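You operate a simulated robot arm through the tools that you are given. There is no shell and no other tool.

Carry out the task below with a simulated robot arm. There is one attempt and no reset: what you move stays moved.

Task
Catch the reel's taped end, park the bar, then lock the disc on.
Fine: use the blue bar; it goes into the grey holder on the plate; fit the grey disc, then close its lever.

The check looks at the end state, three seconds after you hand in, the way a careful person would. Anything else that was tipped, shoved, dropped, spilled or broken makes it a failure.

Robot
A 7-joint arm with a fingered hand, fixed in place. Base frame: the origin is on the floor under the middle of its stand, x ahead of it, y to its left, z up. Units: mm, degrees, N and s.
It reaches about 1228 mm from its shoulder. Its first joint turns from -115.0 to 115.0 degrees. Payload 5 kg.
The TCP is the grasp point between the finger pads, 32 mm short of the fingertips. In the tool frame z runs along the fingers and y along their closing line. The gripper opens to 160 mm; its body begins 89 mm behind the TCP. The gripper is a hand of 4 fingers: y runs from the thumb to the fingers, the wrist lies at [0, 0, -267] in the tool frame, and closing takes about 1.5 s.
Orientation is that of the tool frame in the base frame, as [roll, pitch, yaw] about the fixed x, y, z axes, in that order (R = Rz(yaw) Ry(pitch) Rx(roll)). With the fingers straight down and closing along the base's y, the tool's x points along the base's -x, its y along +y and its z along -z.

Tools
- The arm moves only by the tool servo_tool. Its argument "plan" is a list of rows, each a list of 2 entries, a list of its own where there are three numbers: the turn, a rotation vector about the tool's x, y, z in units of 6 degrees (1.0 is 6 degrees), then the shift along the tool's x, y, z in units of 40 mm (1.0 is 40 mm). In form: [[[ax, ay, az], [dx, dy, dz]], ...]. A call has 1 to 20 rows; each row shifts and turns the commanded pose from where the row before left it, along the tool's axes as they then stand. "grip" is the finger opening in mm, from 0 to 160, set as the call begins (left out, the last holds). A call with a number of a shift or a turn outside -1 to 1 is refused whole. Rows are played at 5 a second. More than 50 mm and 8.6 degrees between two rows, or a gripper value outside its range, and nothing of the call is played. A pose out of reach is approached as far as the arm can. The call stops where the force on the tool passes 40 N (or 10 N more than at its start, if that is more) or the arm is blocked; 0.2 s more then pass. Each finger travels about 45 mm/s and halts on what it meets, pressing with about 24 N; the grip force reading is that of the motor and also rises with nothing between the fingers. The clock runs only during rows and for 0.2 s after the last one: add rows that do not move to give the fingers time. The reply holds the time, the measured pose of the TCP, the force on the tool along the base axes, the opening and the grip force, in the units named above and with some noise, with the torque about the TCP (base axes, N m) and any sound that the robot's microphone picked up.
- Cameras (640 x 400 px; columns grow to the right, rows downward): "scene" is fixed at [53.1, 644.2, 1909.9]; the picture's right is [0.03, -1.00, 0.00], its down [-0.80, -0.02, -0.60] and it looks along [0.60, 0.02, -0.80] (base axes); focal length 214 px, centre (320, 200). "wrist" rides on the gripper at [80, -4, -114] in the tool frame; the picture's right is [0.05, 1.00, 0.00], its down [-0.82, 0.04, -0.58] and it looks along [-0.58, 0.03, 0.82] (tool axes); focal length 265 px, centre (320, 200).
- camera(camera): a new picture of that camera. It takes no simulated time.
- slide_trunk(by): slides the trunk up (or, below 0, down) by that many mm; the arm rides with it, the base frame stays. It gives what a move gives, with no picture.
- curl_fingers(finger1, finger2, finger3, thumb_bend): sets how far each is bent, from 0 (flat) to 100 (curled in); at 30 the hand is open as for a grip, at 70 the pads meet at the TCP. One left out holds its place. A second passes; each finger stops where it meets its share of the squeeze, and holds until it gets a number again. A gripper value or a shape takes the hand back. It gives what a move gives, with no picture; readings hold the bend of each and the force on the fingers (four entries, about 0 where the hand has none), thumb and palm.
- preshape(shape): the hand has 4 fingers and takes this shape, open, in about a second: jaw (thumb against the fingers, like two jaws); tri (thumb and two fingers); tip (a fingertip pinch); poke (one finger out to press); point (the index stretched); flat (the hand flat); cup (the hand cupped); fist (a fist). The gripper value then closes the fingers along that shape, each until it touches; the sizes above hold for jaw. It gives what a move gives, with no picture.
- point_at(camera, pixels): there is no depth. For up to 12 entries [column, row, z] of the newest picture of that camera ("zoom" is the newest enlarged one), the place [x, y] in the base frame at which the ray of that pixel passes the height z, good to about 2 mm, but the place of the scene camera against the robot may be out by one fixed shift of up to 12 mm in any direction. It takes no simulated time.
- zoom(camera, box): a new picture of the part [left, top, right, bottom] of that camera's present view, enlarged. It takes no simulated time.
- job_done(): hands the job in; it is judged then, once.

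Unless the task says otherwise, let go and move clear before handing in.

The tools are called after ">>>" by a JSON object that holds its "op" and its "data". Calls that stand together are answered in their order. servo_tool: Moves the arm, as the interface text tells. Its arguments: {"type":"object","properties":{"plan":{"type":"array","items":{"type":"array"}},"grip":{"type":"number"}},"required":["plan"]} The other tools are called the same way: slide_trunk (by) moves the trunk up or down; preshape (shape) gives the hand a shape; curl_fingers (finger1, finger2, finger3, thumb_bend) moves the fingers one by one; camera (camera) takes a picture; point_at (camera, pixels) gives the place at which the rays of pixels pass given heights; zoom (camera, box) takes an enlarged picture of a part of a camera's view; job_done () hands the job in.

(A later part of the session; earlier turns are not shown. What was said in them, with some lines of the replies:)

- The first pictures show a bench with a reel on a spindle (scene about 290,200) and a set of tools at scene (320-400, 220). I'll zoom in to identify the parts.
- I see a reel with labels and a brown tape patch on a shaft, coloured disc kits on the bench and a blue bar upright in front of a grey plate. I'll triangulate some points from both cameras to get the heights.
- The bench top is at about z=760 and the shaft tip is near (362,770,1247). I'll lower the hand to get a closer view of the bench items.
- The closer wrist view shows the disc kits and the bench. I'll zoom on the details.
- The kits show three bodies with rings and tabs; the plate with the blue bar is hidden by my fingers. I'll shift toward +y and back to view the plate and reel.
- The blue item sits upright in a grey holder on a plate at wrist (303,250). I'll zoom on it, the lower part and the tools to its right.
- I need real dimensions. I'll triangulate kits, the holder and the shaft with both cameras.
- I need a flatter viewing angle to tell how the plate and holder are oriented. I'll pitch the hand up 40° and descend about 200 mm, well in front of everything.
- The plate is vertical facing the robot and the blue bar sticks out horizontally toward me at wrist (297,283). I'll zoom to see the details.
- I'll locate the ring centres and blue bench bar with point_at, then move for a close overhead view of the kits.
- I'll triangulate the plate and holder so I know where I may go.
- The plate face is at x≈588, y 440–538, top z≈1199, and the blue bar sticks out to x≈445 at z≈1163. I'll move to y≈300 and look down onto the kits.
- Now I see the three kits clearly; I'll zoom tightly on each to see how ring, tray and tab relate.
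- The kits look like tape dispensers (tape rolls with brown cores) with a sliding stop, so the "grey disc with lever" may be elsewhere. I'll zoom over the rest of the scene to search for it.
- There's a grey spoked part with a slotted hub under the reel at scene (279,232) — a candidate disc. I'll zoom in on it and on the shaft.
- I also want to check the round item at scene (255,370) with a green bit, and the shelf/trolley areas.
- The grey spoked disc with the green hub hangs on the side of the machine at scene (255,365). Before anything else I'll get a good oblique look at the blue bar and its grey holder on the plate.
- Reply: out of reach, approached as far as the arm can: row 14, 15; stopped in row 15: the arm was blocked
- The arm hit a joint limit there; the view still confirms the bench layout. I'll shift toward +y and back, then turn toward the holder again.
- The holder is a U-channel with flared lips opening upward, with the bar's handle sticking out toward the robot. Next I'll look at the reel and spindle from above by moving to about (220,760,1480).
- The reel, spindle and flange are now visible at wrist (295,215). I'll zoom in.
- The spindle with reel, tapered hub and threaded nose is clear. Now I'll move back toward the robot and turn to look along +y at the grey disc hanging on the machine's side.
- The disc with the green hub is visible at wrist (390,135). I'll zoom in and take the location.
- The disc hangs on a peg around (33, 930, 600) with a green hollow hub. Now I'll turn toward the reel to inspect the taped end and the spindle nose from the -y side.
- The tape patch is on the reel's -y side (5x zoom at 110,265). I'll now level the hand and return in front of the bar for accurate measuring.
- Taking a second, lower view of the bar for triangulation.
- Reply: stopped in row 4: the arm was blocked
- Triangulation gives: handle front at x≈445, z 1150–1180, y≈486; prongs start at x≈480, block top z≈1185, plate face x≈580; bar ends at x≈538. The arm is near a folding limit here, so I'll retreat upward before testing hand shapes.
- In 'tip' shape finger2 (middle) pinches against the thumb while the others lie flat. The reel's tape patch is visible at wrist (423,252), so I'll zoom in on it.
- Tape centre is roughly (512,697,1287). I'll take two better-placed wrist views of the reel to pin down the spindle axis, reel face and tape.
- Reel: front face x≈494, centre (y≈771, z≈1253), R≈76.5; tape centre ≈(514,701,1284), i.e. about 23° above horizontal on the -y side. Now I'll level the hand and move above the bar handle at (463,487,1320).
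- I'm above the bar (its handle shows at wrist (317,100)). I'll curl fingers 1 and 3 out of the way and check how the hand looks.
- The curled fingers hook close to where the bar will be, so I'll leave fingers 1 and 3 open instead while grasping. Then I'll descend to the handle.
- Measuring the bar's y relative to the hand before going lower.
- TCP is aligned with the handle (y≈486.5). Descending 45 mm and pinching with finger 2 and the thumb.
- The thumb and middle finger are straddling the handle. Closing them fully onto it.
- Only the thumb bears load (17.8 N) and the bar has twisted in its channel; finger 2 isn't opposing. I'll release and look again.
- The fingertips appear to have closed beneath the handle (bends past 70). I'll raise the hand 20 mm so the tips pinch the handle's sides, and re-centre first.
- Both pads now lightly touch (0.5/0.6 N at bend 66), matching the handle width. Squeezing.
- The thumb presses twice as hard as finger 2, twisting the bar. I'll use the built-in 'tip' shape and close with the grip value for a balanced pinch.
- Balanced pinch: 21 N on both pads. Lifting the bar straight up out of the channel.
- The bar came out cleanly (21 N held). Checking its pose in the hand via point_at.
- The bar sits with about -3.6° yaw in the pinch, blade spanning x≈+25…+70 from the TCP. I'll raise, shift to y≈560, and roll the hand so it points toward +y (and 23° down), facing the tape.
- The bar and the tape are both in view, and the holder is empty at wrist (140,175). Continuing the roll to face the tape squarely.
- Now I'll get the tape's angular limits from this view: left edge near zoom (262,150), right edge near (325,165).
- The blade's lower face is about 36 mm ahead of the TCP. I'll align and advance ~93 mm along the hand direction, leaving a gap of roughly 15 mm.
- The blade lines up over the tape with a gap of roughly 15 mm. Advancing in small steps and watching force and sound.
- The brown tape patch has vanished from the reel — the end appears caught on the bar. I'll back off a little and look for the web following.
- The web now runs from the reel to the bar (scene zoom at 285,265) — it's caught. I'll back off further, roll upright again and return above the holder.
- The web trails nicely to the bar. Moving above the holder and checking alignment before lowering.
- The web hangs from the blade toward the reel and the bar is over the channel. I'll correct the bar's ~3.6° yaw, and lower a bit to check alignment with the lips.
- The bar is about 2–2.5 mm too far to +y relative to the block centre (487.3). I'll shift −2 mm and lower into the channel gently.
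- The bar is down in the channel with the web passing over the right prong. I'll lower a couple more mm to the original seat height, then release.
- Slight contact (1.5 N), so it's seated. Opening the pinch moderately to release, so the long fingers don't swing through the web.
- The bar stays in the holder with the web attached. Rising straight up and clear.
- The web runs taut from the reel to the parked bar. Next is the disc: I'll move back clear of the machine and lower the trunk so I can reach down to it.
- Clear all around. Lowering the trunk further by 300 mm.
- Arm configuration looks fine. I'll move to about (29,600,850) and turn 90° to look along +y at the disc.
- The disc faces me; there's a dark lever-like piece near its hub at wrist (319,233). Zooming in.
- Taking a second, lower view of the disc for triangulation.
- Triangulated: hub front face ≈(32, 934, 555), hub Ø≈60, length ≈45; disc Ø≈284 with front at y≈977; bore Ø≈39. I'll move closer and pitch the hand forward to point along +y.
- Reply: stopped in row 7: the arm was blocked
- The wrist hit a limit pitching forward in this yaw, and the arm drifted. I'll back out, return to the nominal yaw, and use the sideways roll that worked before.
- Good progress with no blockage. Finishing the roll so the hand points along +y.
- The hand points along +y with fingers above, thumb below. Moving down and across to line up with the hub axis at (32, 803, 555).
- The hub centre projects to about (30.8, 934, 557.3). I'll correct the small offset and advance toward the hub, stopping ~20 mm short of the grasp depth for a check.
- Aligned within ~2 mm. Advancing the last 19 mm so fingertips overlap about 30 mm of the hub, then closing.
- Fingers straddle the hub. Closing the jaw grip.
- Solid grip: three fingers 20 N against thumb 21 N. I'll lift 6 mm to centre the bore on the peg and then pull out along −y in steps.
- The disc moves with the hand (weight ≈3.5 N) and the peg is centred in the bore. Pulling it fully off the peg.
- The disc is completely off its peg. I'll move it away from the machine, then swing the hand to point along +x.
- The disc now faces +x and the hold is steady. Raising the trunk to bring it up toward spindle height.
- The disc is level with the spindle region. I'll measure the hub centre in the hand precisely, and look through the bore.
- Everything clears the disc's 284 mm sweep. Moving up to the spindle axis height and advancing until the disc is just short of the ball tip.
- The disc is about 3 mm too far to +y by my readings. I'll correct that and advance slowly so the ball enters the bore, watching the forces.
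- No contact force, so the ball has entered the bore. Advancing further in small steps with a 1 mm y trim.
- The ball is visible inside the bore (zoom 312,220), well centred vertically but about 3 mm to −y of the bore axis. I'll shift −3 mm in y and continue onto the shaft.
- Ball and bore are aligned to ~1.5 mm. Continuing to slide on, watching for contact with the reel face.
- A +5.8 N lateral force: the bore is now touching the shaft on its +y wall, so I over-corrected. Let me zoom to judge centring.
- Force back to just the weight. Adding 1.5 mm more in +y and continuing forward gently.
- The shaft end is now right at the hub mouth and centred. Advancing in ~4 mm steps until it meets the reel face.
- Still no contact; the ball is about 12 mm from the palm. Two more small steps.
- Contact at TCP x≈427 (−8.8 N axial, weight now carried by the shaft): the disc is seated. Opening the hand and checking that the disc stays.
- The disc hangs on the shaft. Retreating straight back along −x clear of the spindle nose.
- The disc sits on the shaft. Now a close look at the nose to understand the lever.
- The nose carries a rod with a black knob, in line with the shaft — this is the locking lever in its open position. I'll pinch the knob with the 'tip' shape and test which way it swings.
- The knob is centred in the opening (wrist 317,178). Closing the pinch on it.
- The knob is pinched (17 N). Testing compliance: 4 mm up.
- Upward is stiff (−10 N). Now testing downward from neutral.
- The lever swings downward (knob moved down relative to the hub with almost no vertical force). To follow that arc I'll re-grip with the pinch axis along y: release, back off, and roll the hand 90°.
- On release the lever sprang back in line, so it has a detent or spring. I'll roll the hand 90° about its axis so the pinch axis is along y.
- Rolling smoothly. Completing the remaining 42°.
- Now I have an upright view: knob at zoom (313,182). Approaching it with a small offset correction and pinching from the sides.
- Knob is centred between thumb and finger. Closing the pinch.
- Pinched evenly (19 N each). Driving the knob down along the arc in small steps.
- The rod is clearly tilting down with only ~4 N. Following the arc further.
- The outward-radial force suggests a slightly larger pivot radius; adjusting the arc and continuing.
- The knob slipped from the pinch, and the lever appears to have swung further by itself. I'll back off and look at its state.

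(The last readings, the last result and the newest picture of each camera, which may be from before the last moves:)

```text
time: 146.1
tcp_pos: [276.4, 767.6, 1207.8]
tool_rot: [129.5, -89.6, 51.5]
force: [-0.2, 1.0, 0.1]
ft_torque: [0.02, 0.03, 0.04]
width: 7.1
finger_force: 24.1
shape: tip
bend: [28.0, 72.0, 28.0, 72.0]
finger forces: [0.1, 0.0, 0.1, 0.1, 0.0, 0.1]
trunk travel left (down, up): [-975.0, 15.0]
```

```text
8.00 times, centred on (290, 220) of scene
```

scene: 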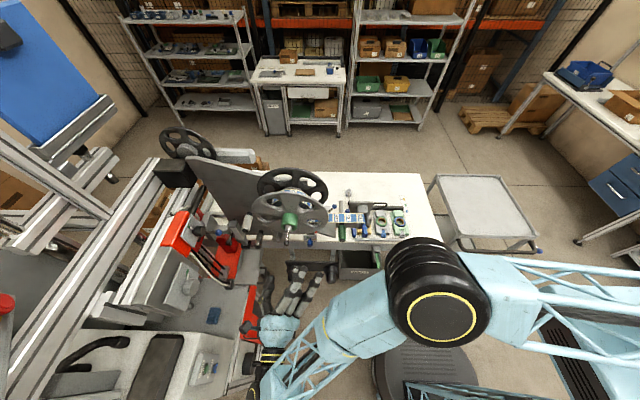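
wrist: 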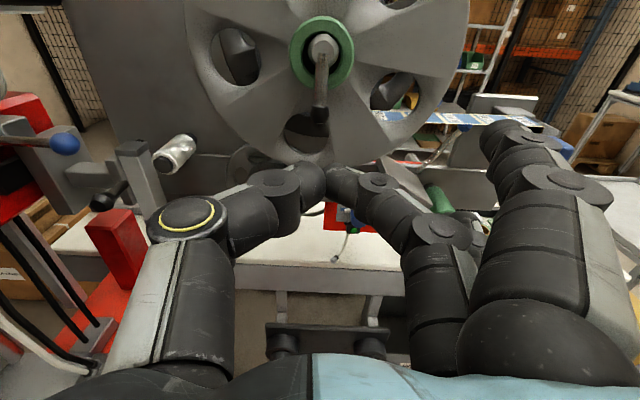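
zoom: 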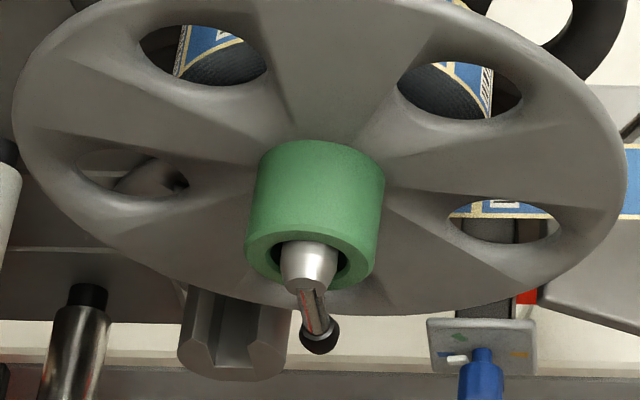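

The lever now hangs roughly straight down in front of the hub. I'll make sure it's fully home by pressing the knob gently toward +x with the closed fingertips.

>>> {"op": "servo_tool", "data": {"plan": [[[0, 0, 0], [0.08, -0.05, 0.6]], [[0, 0, 0], [0, 0, 0.7]], [[0, 0, 0], [0, 0, 0.5]], [[0, 0, 0], [0, 0, 0]]]}}

>>> {"op": "zoom", "data": {"camera": "wrist", "box": [240, 80, 400, 240]}}

>>> {"op": "zoom", "data": {"camera": "scene", "box": [270, 195, 310, 245]}}

```text
time: 147.1
tcp_pos: [347.5, 772.0, 1211.1]
tool_rot: [123.4, -89.7, 57.6]
force: [-0.6, 0.0, -0.3]
ft_torque: [-0.05, 0.03, -0.01]
width: 7.3
finger_force: 24.6
shape: tip
bend: [28.0, 72.0, 28.0, 72.0]
finger forces: [0.1, 0.0, 0.1, 0.0, 0.0, 0.1]
trunk travel left (down, up): [-975.0, 15.0]
```

```text
2.50 times, centred on (320, 160) of wrist
```

zoom: 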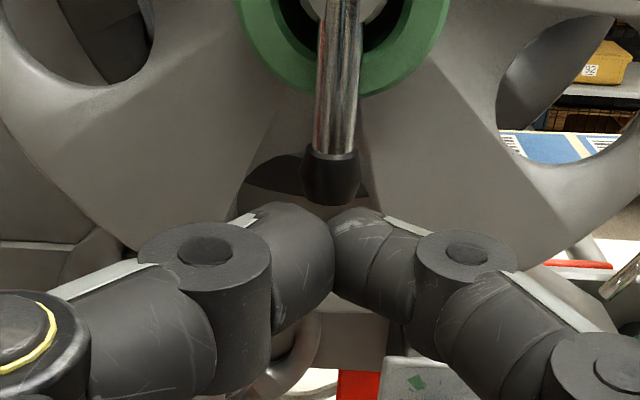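

```text
8.00 times, centred on (290, 220) of scene
```

zoom: 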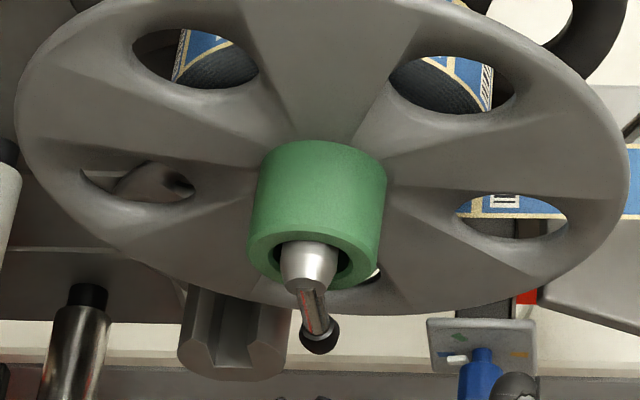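

Fingertips are level with the knob. Advancing in small steps until contact.

>>> {"op": "servo_tool", "data": {"plan": [[[0, 0, 0], [0, 0, 0.15]], [[0, 0, 0], [0, 0, 0]]]}}

>>> {"op": "servo_tool", "data": {"plan": [[[0, 0, 0], [0, 0, 0.12]], [[0, 0, 0], [0, 0, 0]]]}}

>>> {"op": "servo_tool", "data": {"plan": [[[0, 0, 0], [0, 0, 0.1]], [[0, 0, 0], [0, 0, 0]]]}}

>>> {"op": "zoom", "data": {"camera": "wrist", "box": [240, 60, 400, 220]}}

```text
time: 147.7
tcp_pos: [354.6, 772.0, 1210.1]
tool_rot: [126.2, -89.7, 54.7]
force: [0.5, -0.3, 0.1]
ft_torque: [0.02, 0.01, 0.0]
width: 7.3
finger_force: 24.0
shape: tip
bend: [28.0, 72.0, 28.0, 72.0]
finger forces: [0.0, 0.0, 0.1, 0.0, 0.0, 0.1]
trunk travel left (down, up): [-975.0, 15.0]
```

```text
time: 148.3
tcp_pos: [357.9, 772.0, 1211.1]
tool_rot: [125.4, -89.9, 55.5]
force: [0.3, -0.9, 0.8]
ft_torque: [0.04, -0.02, 0.01]
width: 7.3
finger_force: 23.9
shape: tip
bend: [28.0, 72.0, 28.0, 72.0]
finger forces: [0.0, 0.1, 0.0, 0.0, 0.0, 0.0]
trunk travel left (down, up): [-975.0, 15.0]
```

```text
time: 148.9
tcp_pos: [362.4, 772.1, 1210.1]
tool_rot: [125.3, -89.8, 55.7]
force: [-0.1, -0.4, 0.1]
ft_torque: [-0.03, 0.02, -0.01]
width: 7.0
finger_force: 24.0
shape: tip
bend: [28.0, 72.0, 28.0, 72.0]
finger forces: [0.1, 0.0, 0.1, 0.1, 0.1, 0.0]
trunk travel left (down, up): [-975.0, 15.0]
```

```text
2.50 times, centred on (320, 140) of wrist
```

zoom: 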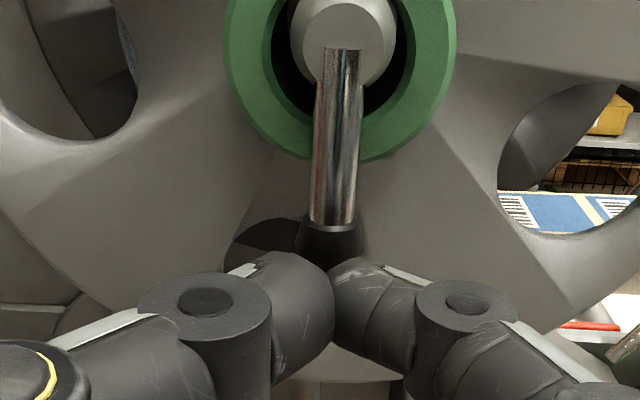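

The lever now spans the hub mouth pointing down. No contact yet; a few more mm.

>>> {"op": "servo_tool", "data": {"plan": [[[0, 0, 0], [0, 0, 0.1]], [[0, 0, 0], [0, 0, 0]]]}}

>>> {"op": "servo_tool", "data": {"plan": [[[0, 0, 0], [0, 0, 0.1]], [[0, 0, 0], [0, 0, 0]]]}}

>>> {"op": "servo_tool", "data": {"plan": [[[0, 0, 0], [0, 0, 0.1]], [[0, 0, 0], [0, 0, 0]]]}}

>>> {"op": "zoom", "data": {"camera": "wrist", "box": [240, 60, 400, 220]}}

```text
time: 149.5
tcp_pos: [366.6, 772.8, 1209.1]
tool_rot: [125.6, -89.8, 55.3]
force: [0.5, 0.0, 0.8]
ft_torque: [-0.01, 0.0, 0.0]
width: 7.3
finger_force: 23.9
shape: tip
bend: [28.0, 72.0, 28.0, 72.0]
finger forces: [0.0, 0.1, 0.0, 0.0, 0.0, 0.2]
trunk travel left (down, up): [-975.0, 15.0]
```

```text
time: 150.1
tcp_pos: [370.7, 771.1, 1209.6]
tool_rot: [126.1, -89.9, 55.0]
force: [0.3, 0.5, 0.4]
ft_torque: [-0.04, -0.01, 0.0]
width: 7.3
finger_force: 23.6
shape: tip
bend: [28.0, 72.0, 28.0, 72.0]
finger forces: [0.0, 0.0, 0.0, 0.0, 0.1, 0.1]
trunk travel left (down, up): [-975.0, 15.0]
```

```text
time: 150.7
tcp_pos: [371.8, 772.6, 1210.0]
tool_rot: [125.0, -89.8, 56.0]
force: [-8.4, -2.4, 0.4]
ft_torque: [0.03, -0.06, -0.1]
width: 7.4
finger_force: 23.7
shape: tip
bend: [28.0, 72.0, 28.0, 72.0]
finger forces: [0.0, 0.0, 0.0, 0.0, 0.0, 0.1]
trunk travel left (down, up): [-975.0, 15.0]
```

```text
2.50 times, centred on (320, 140) of wrist
```

zoom: 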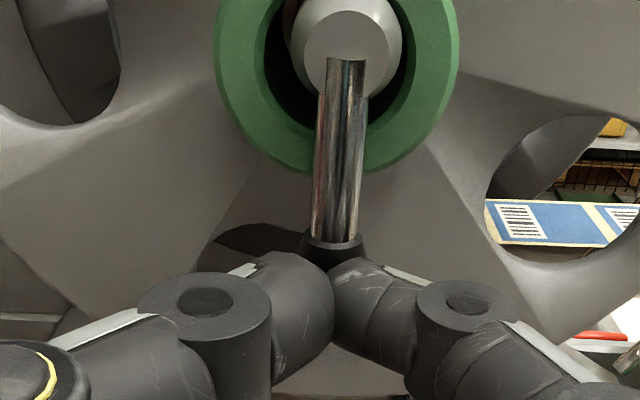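

Contact at 8.4 N with the knob essentially at its stop. One more tiny press to confirm it's rigid there.

>>> {"op": "servo_tool", "data": {"plan": [[[0, 0, 0], [0, 0, 0.06]], [[0, 0, 0], [0, 0, 0]]]}}

>>> {"op": "zoom", "data": {"camera": "scene", "box": [270, 195, 310, 245]}}

```text
time: 151.3
tcp_pos: [373.9, 772.2, 1209.9]
tool_rot: [122.3, -89.7, 58.7]
force: [-18.1, -6.7, -3.3]
ft_torque: [-0.03, 0.09, -0.28]
width: 8.1
finger_force: 24.0
shape: tip
bend: [28.0, 73.0, 28.0, 73.0]
finger forces: [0.0, 37.9, 0.0, 0.0, 0.0, 0.1]
trunk travel left (down, up): [-975.0, 15.0]
```

```text
8.00 times, centred on (290, 220) of scene
```

zoom: 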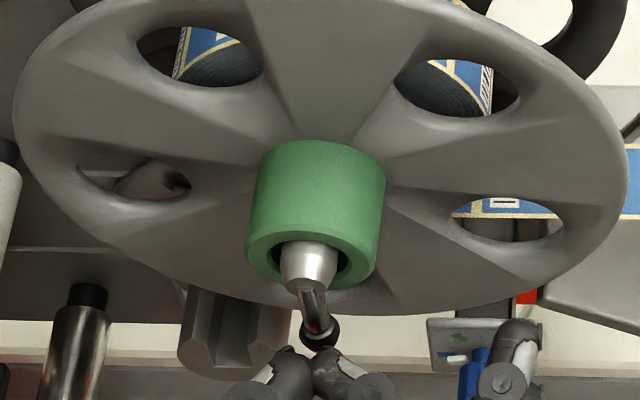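

The stop is rigid (−18 N without further travel): the lever is fully closed. Backing away straight along −x.

>>> {"op": "servo_tool", "data": {"plan": [[[0, 0, 0], [0, 0, -0.4]], [[0, 0, 0], [0, 0, -0.8]], [[0, 0, 0], [0, 0, -0.9]], [[0, 0, 0], [0, 0, -0.9]], [[0, 0, 0], [0, 0, -0.8]], [[0, 0, 0], [0, 0, 0]]]}}

>>> {"op": "camera", "data": {"camera": "wrist"}}

>>> {"op": "zoom", "data": {"camera": "wrist", "box": [230, 10, 430, 160]}}

>>> {"op": "zoom", "data": {"camera": "scene", "box": [255, 170, 395, 260]}}

```text
time: 152.7
tcp_pos: [225.6, 769.2, 1211.7]
tool_rot: [131.8, -89.8, 49.2]
force: [0.3, 0.6, 0.0]
ft_torque: [-0.02, 0.02, 0.02]
width: 7.6
finger_force: 23.7
shape: tip
bend: [28.0, 72.0, 28.0, 73.0]
finger forces: [0.1, 0.0, 0.0, 0.0, 0.0, 0.0]
trunk travel left (down, up): [-975.0, 15.0]
```

```text
taken
```

wrist: 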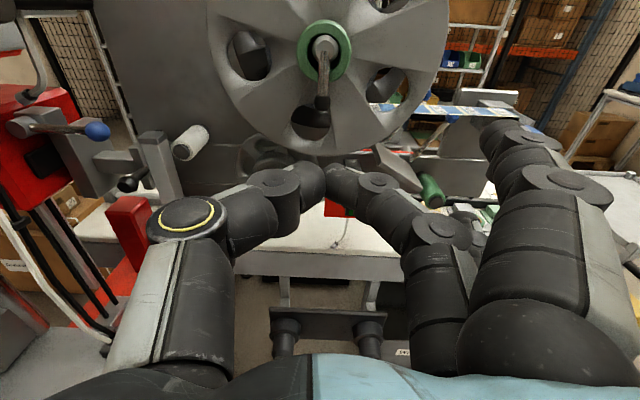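

```text
2.67 times, centred on (330, 85) of wrist
```

zoom: 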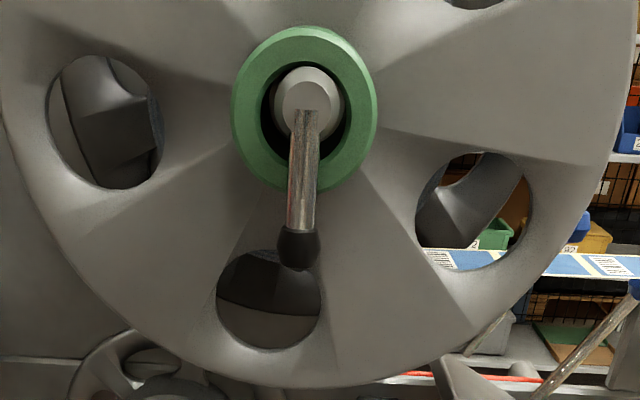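

```text
4.44 times, centred on (325, 215) of scene
```

zoom: 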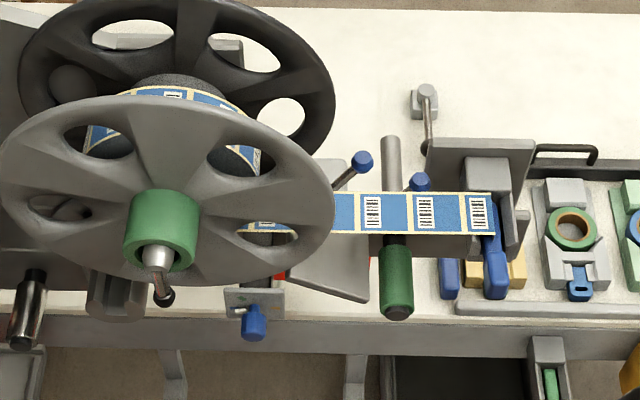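

The lever is closed across the hub, but the disc hangs slightly yawed (its left edge sits higher in the scene zoom). I'll square it up against the reel with the open hand, fingertips either side of the hub: first set a ~100 mm opening and rise to axis height.

>>> {"op": "preshape", "data": {"shape": "jaw"}}

>>> {"op": "servo_tool", "data": {"plan": [[[0, 0, 0], [0.6, 0, 0]], [[0, 0, 0], [0.6, 0, 0]], [[0, 0, 0], [0, 0, 0]], [[0, 0, 0], [0, 0, 0]], [[0, 0, 0], [0, 0, 0]]], "grip": 100}}

>>> {"op": "camera", "data": {"camera": "wrist"}}

>>> {"op": "zoom", "data": {"camera": "wrist", "box": [200, 0, 440, 200]}}

```text
time: 153.6
tcp_pos: [223.0, 769.6, 1211.9]
tool_rot: [127.5, -89.7, 53.5]
force: [0.0, 0.0, 0.1]
ft_torque: [0.0, -0.01, 0.01]
width: 160.2
finger_force: 0.1
shape: jaw
bend: [30.0, 30.0, 30.0, 30.0]
finger forces: [0.1, 0.0, 0.0, 0.0, 0.1, 0.1]
trunk travel left (down, up): [-975.0, 15.0]
```

```text
time: 154.8
tcp_pos: [225.7, 770.1, 1257.6]
tool_rot: [126.4, -89.8, 54.6]
force: [-0.2, -0.4, 0.1]
ft_torque: [-0.01, -0.02, 0.02]
width: 100.5
finger_force: 0.3
shape: jaw
bend: [70.0, 70.0, 70.0, 68.0]
finger forces: [0.0, 0.0, 0.0, 0.0, 0.1, 0.0]
trunk travel left (down, up): [-975.0, 15.0]
```

```text
taken
```

wrist: 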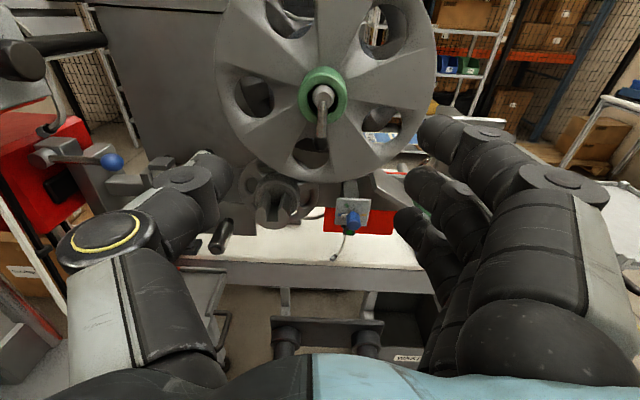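

```text
2.00 times, centred on (320, 100) of wrist
```

zoom: 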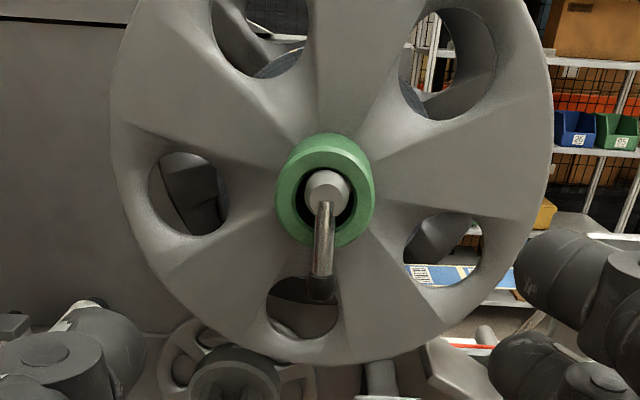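

Fingertips are spread about ±55 mm around the hub axis. Advancing to just short of the disc face.

>>> {"op": "servo_tool", "data": {"plan": [[[0, 0, 0], [0.02, 0.015, 0.9]], [[0, 0, 0], [0, 0.015, 0.9]], [[0, 0, 0], [0, 0.015, 0.9]], [[0, 0, 0], [0, 0.015, 0.9]], [[0, 0, 0], [0, 0.015, 0.9]], [[0, 0, 0], [0, 0, 0]]]}}

>>> {"op": "camera", "data": {"camera": "wrist"}}

>>> {"op": "zoom", "data": {"camera": "scene", "box": [260, 180, 320, 255]}}

```text
time: 156.2
tcp_pos: [402.0, 771.0, 1260.2]
tool_rot: [123.3, -89.8, 57.6]
force: [0.3, -0.1, -1.1]
ft_torque: [0.0, -0.01, -0.01]
width: 100.6
finger_force: 0.1
shape: jaw
bend: [70.0, 70.0, 70.0, 68.0]
finger forces: [0.1, 0.0, 0.0, 0.1, 0.0, 0.0]
trunk travel left (down, up): [-975.0, 15.0]
```

```text
taken
```

wrist: 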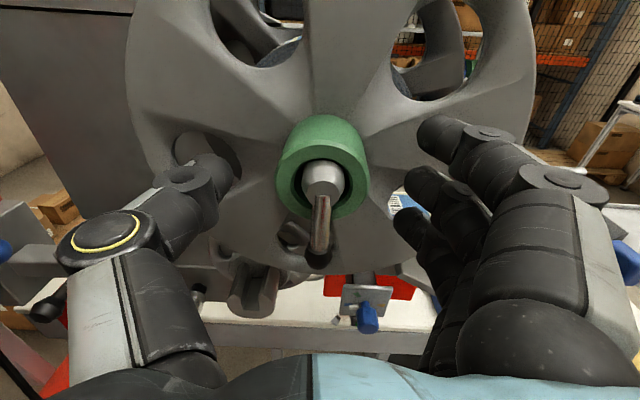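

```text
5.33 times, centred on (290, 218) of scene
```

zoom: 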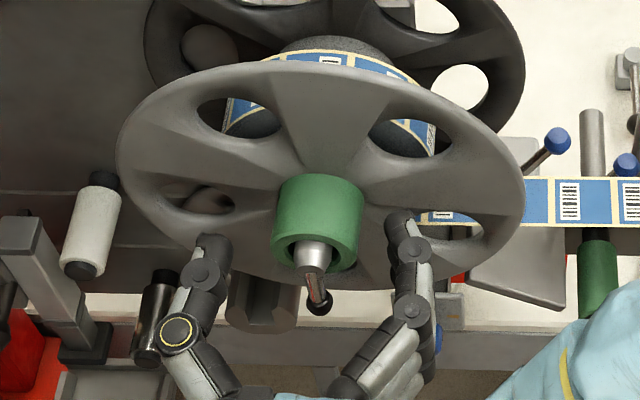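

Thumb and fingers straddle the hub and lever. Advancing in small steps to press the disc squarely.

>>> {"op": "servo_tool", "data": {"plan": [[[0, 0, 0], [0, 0.005, 0.3]], [[0, 0, 0], [0, 0.005, 0.3]], [[0, 0, 0], [0, 0, 0]]]}}

>>> {"op": "servo_tool", "data": {"plan": [[[0, 0, 0], [0, 0, 0.15]], [[0, 0, 0], [0, 0, 0]]]}}

>>> {"op": "camera", "data": {"camera": "wrist"}}

>>> {"op": "zoom", "data": {"camera": "scene", "box": [260, 180, 320, 255]}}

```text
time: 157.0
tcp_pos: [428.2, 771.6, 1259.7]
tool_rot: [124.5, -89.6, 56.5]
force: [0.0, 0.5, 0.3]
ft_torque: [-0.02, 0.01, 0.02]
width: 100.4
finger_force: 0.1
shape: jaw
bend: [70.0, 70.0, 70.0, 68.0]
finger forces: [0.0, 0.0, 0.0, 0.0, 0.1, 0.0]
trunk travel left (down, up): [-975.0, 15.0]
```

```text
time: 157.6
tcp_pos: [433.6, 771.5, 1258.5]
tool_rot: [128.2, -89.8, 52.7]
force: [-0.6, -0.2, 0.7]
ft_torque: [-0.03, -0.01, 0.03]
width: 100.2
finger_force: 0.1
shape: jaw
bend: [70.0, 70.0, 70.0, 68.0]
finger forces: [0.1, 0.1, 0.1, 0.0, 0.0, 0.0]
trunk travel left (down, up): [-975.0, 15.0]
```

```text
taken
```

wrist: 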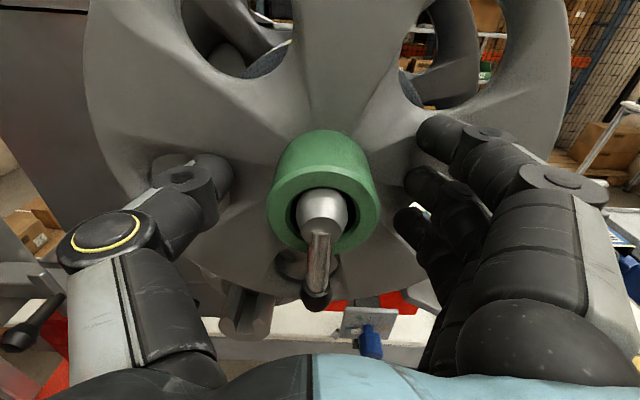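

```text
5.33 times, centred on (290, 218) of scene
```

zoom: 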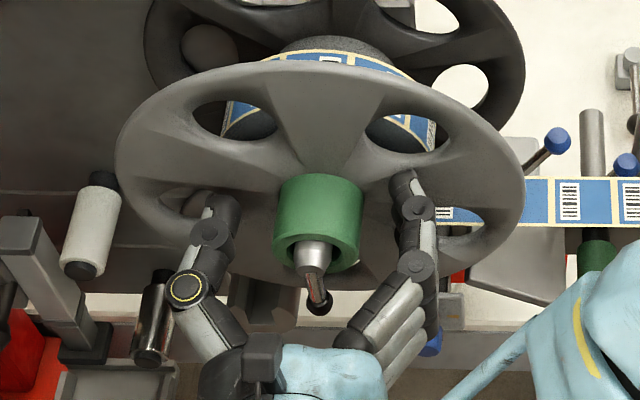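

>>> {"op": "servo_tool", "data": {"plan": [[[0, 0, 0], [0, 0, 0.12]], [[0, 0, 0], [0, 0, 0]]]}}

>>> {"op": "servo_tool", "data": {"plan": [[[0, 0, 0], [0, 0, 0.1]], [[0, 0, 0], [0, 0, 0]]]}}

>>> {"op": "servo_tool", "data": {"plan": [[[0, 0, 0], [0, 0, 0.1]], [[0, 0, 0], [0, 0, 0]]]}}

>>> {"op": "zoom", "data": {"camera": "scene", "box": [260, 180, 320, 255]}}

```text
time: 158.2
tcp_pos: [437.9, 771.4, 1260.0]
tool_rot: [127.7, -89.8, 53.3]
force: [-3.6, -0.8, 0.0]
ft_torque: [-0.04, 0.01, -0.12]
width: 100.3
finger_force: 0.1
shape: jaw
bend: [70.0, 70.0, 70.0, 68.0]
finger forces: [0.2, 0.8, 1.0, 0.0, 0.7, 0.1]
trunk travel left (down, up): [-975.0, 15.0]
```

```text
time: 158.8
tcp_pos: [440.0, 772.0, 1261.1]
tool_rot: [112.6, -89.8, 68.5]
force: [-16.1, -1.9, 3.3]
ft_torque: [-0.02, -0.34, -0.24]
width: 100.1
finger_force: 0.0
shape: jaw
bend: [71.0, 70.0, 70.0, 68.0]
finger forces: [6.4, 2.7, 0.8, 0.1, 6.5, 0.0]
trunk travel left (down, up): [-975.0, 15.0]
```

```text
time: 159.4
tcp_pos: [443.8, 770.6, 1262.2]
tool_rot: [85.9, -89.9, 95.2]
force: [-33.0, -2.8, 8.2]
ft_torque: [-0.03, -0.84, -0.33]
width: 99.8
finger_force: 0.1
shape: jaw
bend: [71.0, 71.0, 70.0, 69.0]
finger forces: [12.0, 5.8, 1.5, 0.0, 13.5, 0.0]
trunk travel left (down, up): [-975.0, 15.0]
```

```text
5.33 times, centred on (290, 218) of scene
```

zoom: 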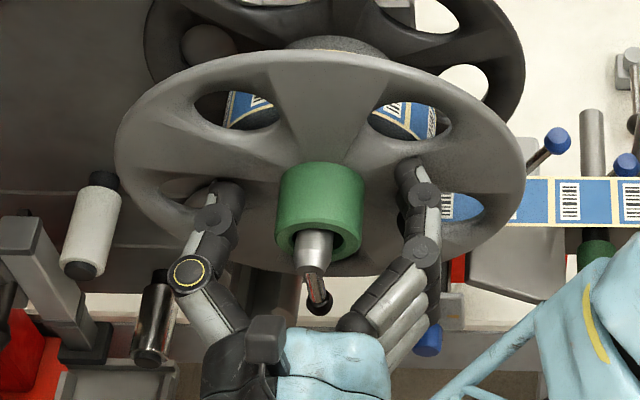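

The disc moved in and squared up; force climbed to 33 N, so it's firmly against the reel. Backing off and checking.

>>> {"op": "servo_tool", "data": {"plan": [[[0, 0, 0], [0, 0, -0.3]], [[0, 0, 0], [0, -0.01, -0.7]], [[0, 0, 0], [0, -0.015, -0.9]], [[0, 0, 0], [0, -0.015, -0.9]], [[0, 0, 0], [0, -0.015, -0.9]], [[0, 0, 0], [0, -0.015, -0.9]], [[0, 0, 0], [0, 0, -0.9]], [[0, 0, 0], [0, 0, 0]]]}}

>>> {"op": "camera", "data": {"camera": "wrist"}}

>>> {"op": "zoom", "data": {"camera": "wrist", "box": [200, 0, 440, 200]}}

>>> {"op": "zoom", "data": {"camera": "scene", "box": [255, 170, 395, 260]}}

```text
time: 161.2
tcp_pos: [228.4, 770.0, 1257.4]
tool_rot: [133.2, -89.7, 47.6]
force: [0.7, -0.8, 0.2]
ft_torque: [0.01, 0.0, 0.0]
width: 99.8
finger_force: 0.0
shape: jaw
bend: [71.0, 71.0, 70.0, 68.0]
finger forces: [0.0, 0.0, 0.0, 0.1, 0.0, 0.0]
trunk travel left (down, up): [-975.0, 15.0]
```

```text
taken
```

wrist: 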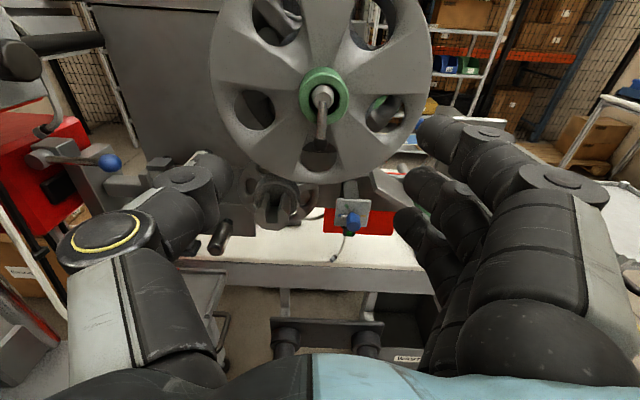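

```text
2.00 times, centred on (320, 100) of wrist
```

zoom: 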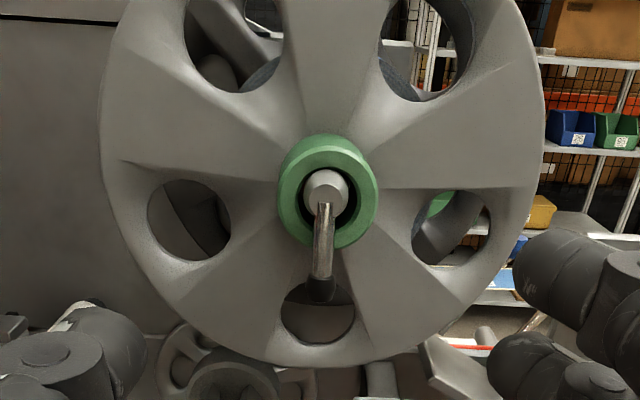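

```text
4.44 times, centred on (325, 215) of scene
```

zoom: 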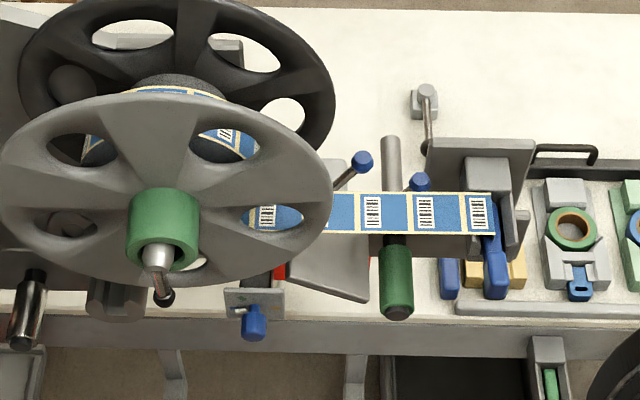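

>>> {"op": "zoom", "data": {"camera": "scene", "box": [260, 180, 320, 255]}}

>>> {"op": "zoom", "data": {"camera": "scene", "box": [270, 195, 310, 245]}}

```text
5.33 times, centred on (290, 218) of scene
```

zoom: 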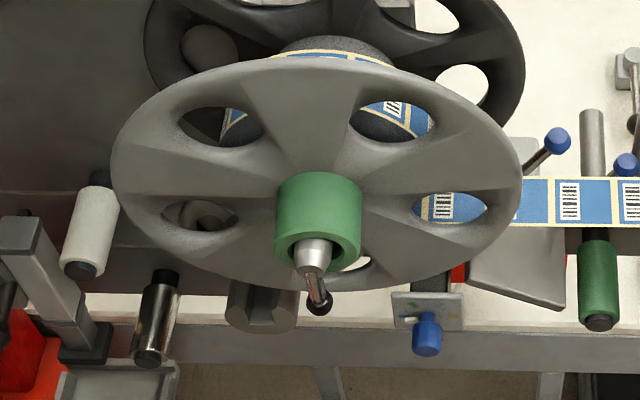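

```text
8.00 times, centred on (290, 220) of scene
```

zoom: 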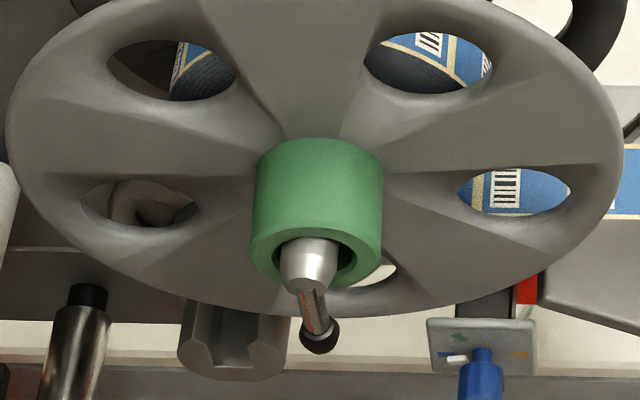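

After release the disc settles back to its natural hanging rest, against the reel within its clearance, and the lever stays down across the hub. Now I'll move aside and inspect the parked bar closely.

>>> {"op": "servo_tool", "data": {"plan": [[[0, 0, 0], [0.25, 0.85, 0]], [[0, 0, 0], [0.25, 0.85, 0]], [[0, 0, 0], [0.25, 0.85, 0]], [[0, 0, 0], [0.25, 0.85, 0]], [[0, 0, 0], [0.25, 0.85, 0]], [[0, 0, 0], [0.25, 0.85, 0]], [[0, 0, 0], [0, 0, 0]]]}}

>>> {"op": "camera", "data": {"camera": "wrist"}}

>>> {"op": "camera", "data": {"camera": "scene"}}

```text
time: 162.8
tcp_pos: [230.9, 564.7, 1321.2]
tool_rot: [124.3, -89.7, 56.7]
force: [0.1, -0.6, -0.1]
ft_torque: [-0.01, 0.01, 0.0]
width: 99.9
finger_force: 0.0
shape: jaw
bend: [71.0, 71.0, 70.0, 68.0]
finger forces: [0.1, 0.0, 0.0, 0.0, 0.0, 0.1]
trunk travel left (down, up): [-975.0, 15.0]
```

```text
taken
```

wrist: 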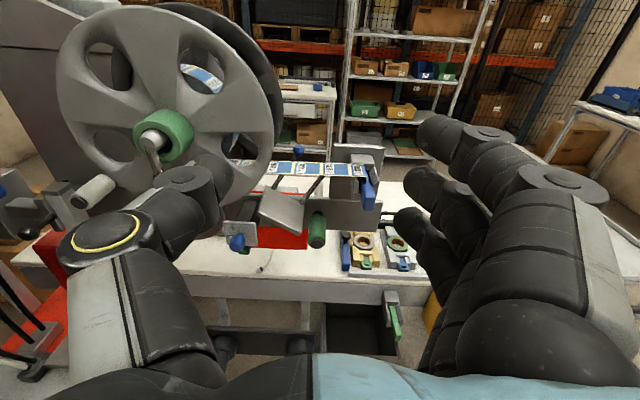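

```text
taken
```

scene: 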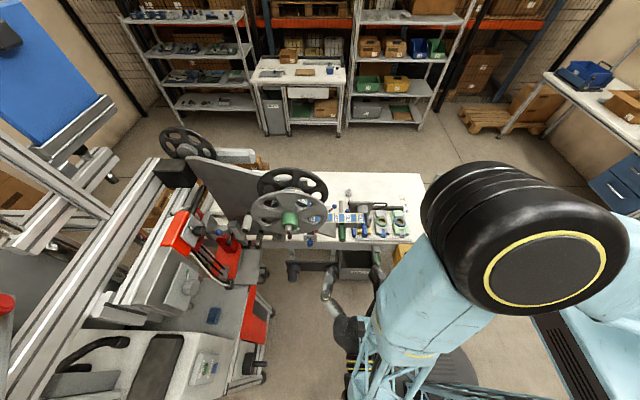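

>>> {"op": "zoom", "data": {"camera": "wrist", "box": [290, 120, 410, 240]}}

>>> {"op": "zoom", "data": {"camera": "wrist", "box": [40, 0, 290, 220]}}

>>> {"op": "zoom", "data": {"camera": "wrist", "box": [320, 210, 440, 350]}}

```text
3.33 times, centred on (350, 180) of wrist
```

zoom: 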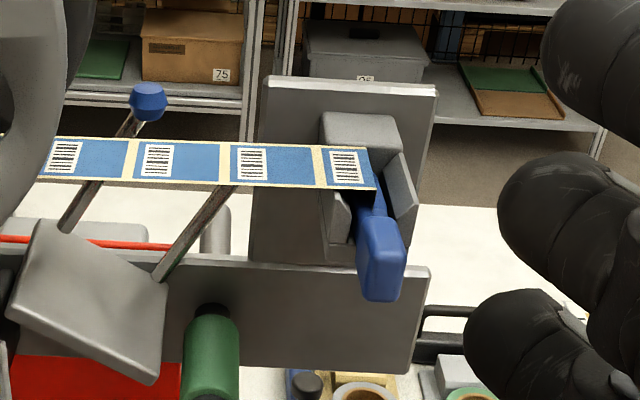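

```text
1.82 times, centred on (165, 110) of wrist
```

zoom: 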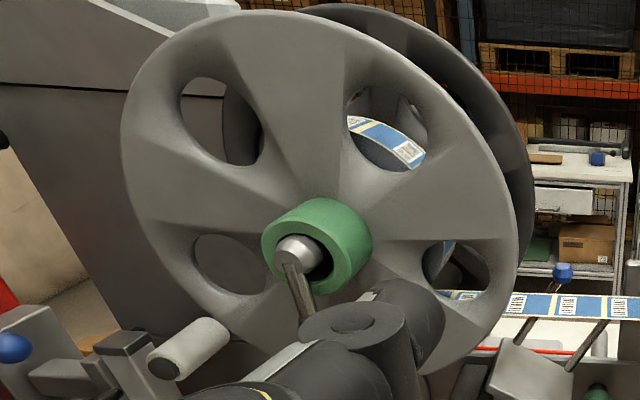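

```text
2.86 times, centred on (380, 280) of wrist
```

zoom: 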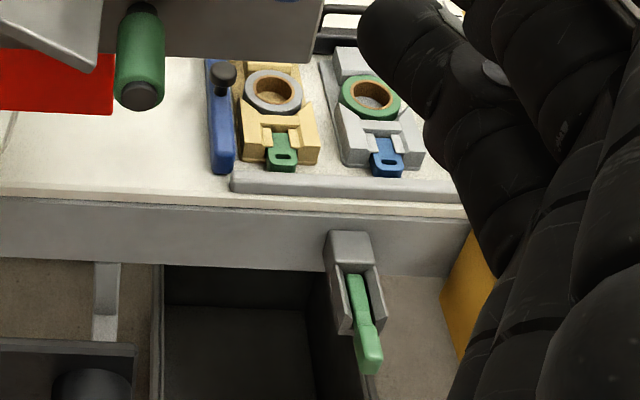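

The bar is seated in the grey holder on the plate with the web attached. I'll verify its position numerically against the original (handle front ≈(445,486,1165)).

>>> {"op": "zoom", "data": {"camera": "wrist", "box": [330, 140, 400, 220]}}

>>> {"op": "point_at", "data": {"camera": "wrist", "pixels": [[368.9, 201, 1165], [364, 190, 1180], [368, 209, 1150], [374, 185, 1180]]}}

```text
5.00 times, centred on (365, 180) of wrist
```

zoom: 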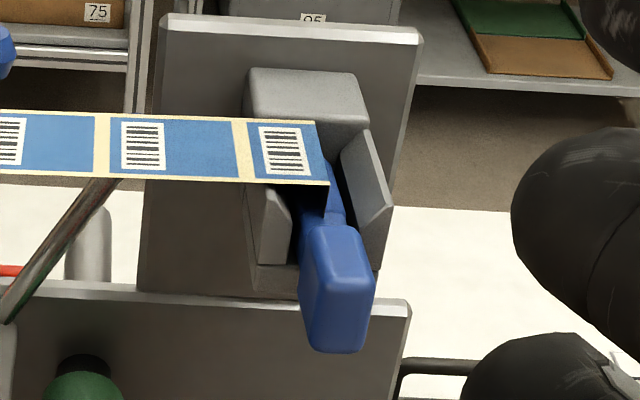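

```text
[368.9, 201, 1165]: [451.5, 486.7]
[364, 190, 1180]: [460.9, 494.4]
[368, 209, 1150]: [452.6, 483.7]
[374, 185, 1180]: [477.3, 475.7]
```

The bar sits where it originally was (handle front ≈(450,486), z 1150–1180). A last check of the lever and disc before handing in.

>>> {"op": "zoom", "data": {"camera": "scene", "box": [265, 190, 315, 250]}}

>>> {"op": "zoom", "data": {"camera": "wrist", "box": [110, 80, 230, 220]}}

```text
6.67 times, centred on (290, 220) of scene
```

zoom: 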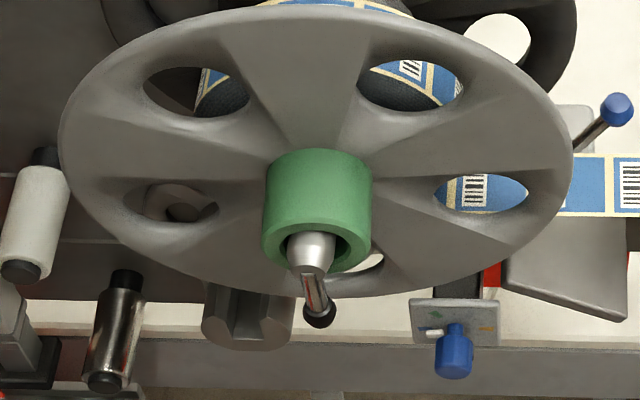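

```text
2.86 times, centred on (170, 150) of wrist
```

zoom: 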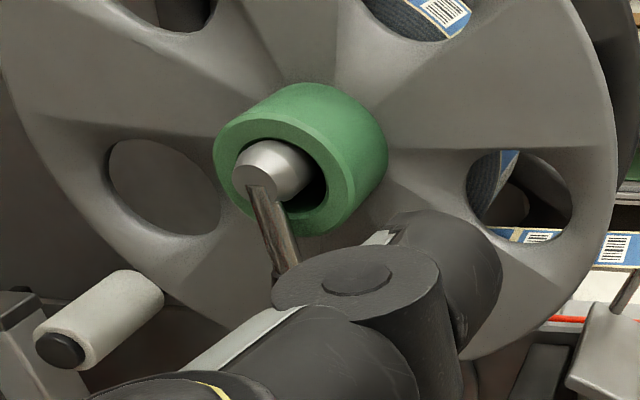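

I'm handing in with the task done as far as I can check. The label web's end was caught on the blue bar. The bar is parked in the grey holder on the plate, with the web running to it from the reel. The grey disc is on the spindle against the reel, and its lever is folded down to its stop. The disc hangs slightly loose on the shaft, and the hand is clear.

>>> {"op": "job_done", "data": {}}

```text
The job is handed in.
```

The job is handed in. I found no problem when I checked the end state beforehand, but I haven't seen the result of the check.

- **Reel end:** I touched the blue bar to the tape, and the label web came away with the bar. It now runs from the reel to the bar.
- **Bar:** The blue bar is back in the grey holder on the plate. Its handle sits within a few millimetres of where it started.
- **Disc:** The grey disc is on the spindle in front of the reel. Its bore is wider than the shaft, so it hangs slightly loose and tilts a little. I pressed it square with about 33 N, but it settled back to that position when I let go.
- **Lever:** I took the rod with the black knob on the spindle's end to be the lever, since the disc has no lever of its own. It is folded down across the hub. I pushed it against its stop with 18 N and it did not give. There are roughly 20 mm between the lever and the hub, so it stops the disc coming off but does not clamp it.

Nothing else appeared to be moved, and the hand is clear of the machine.
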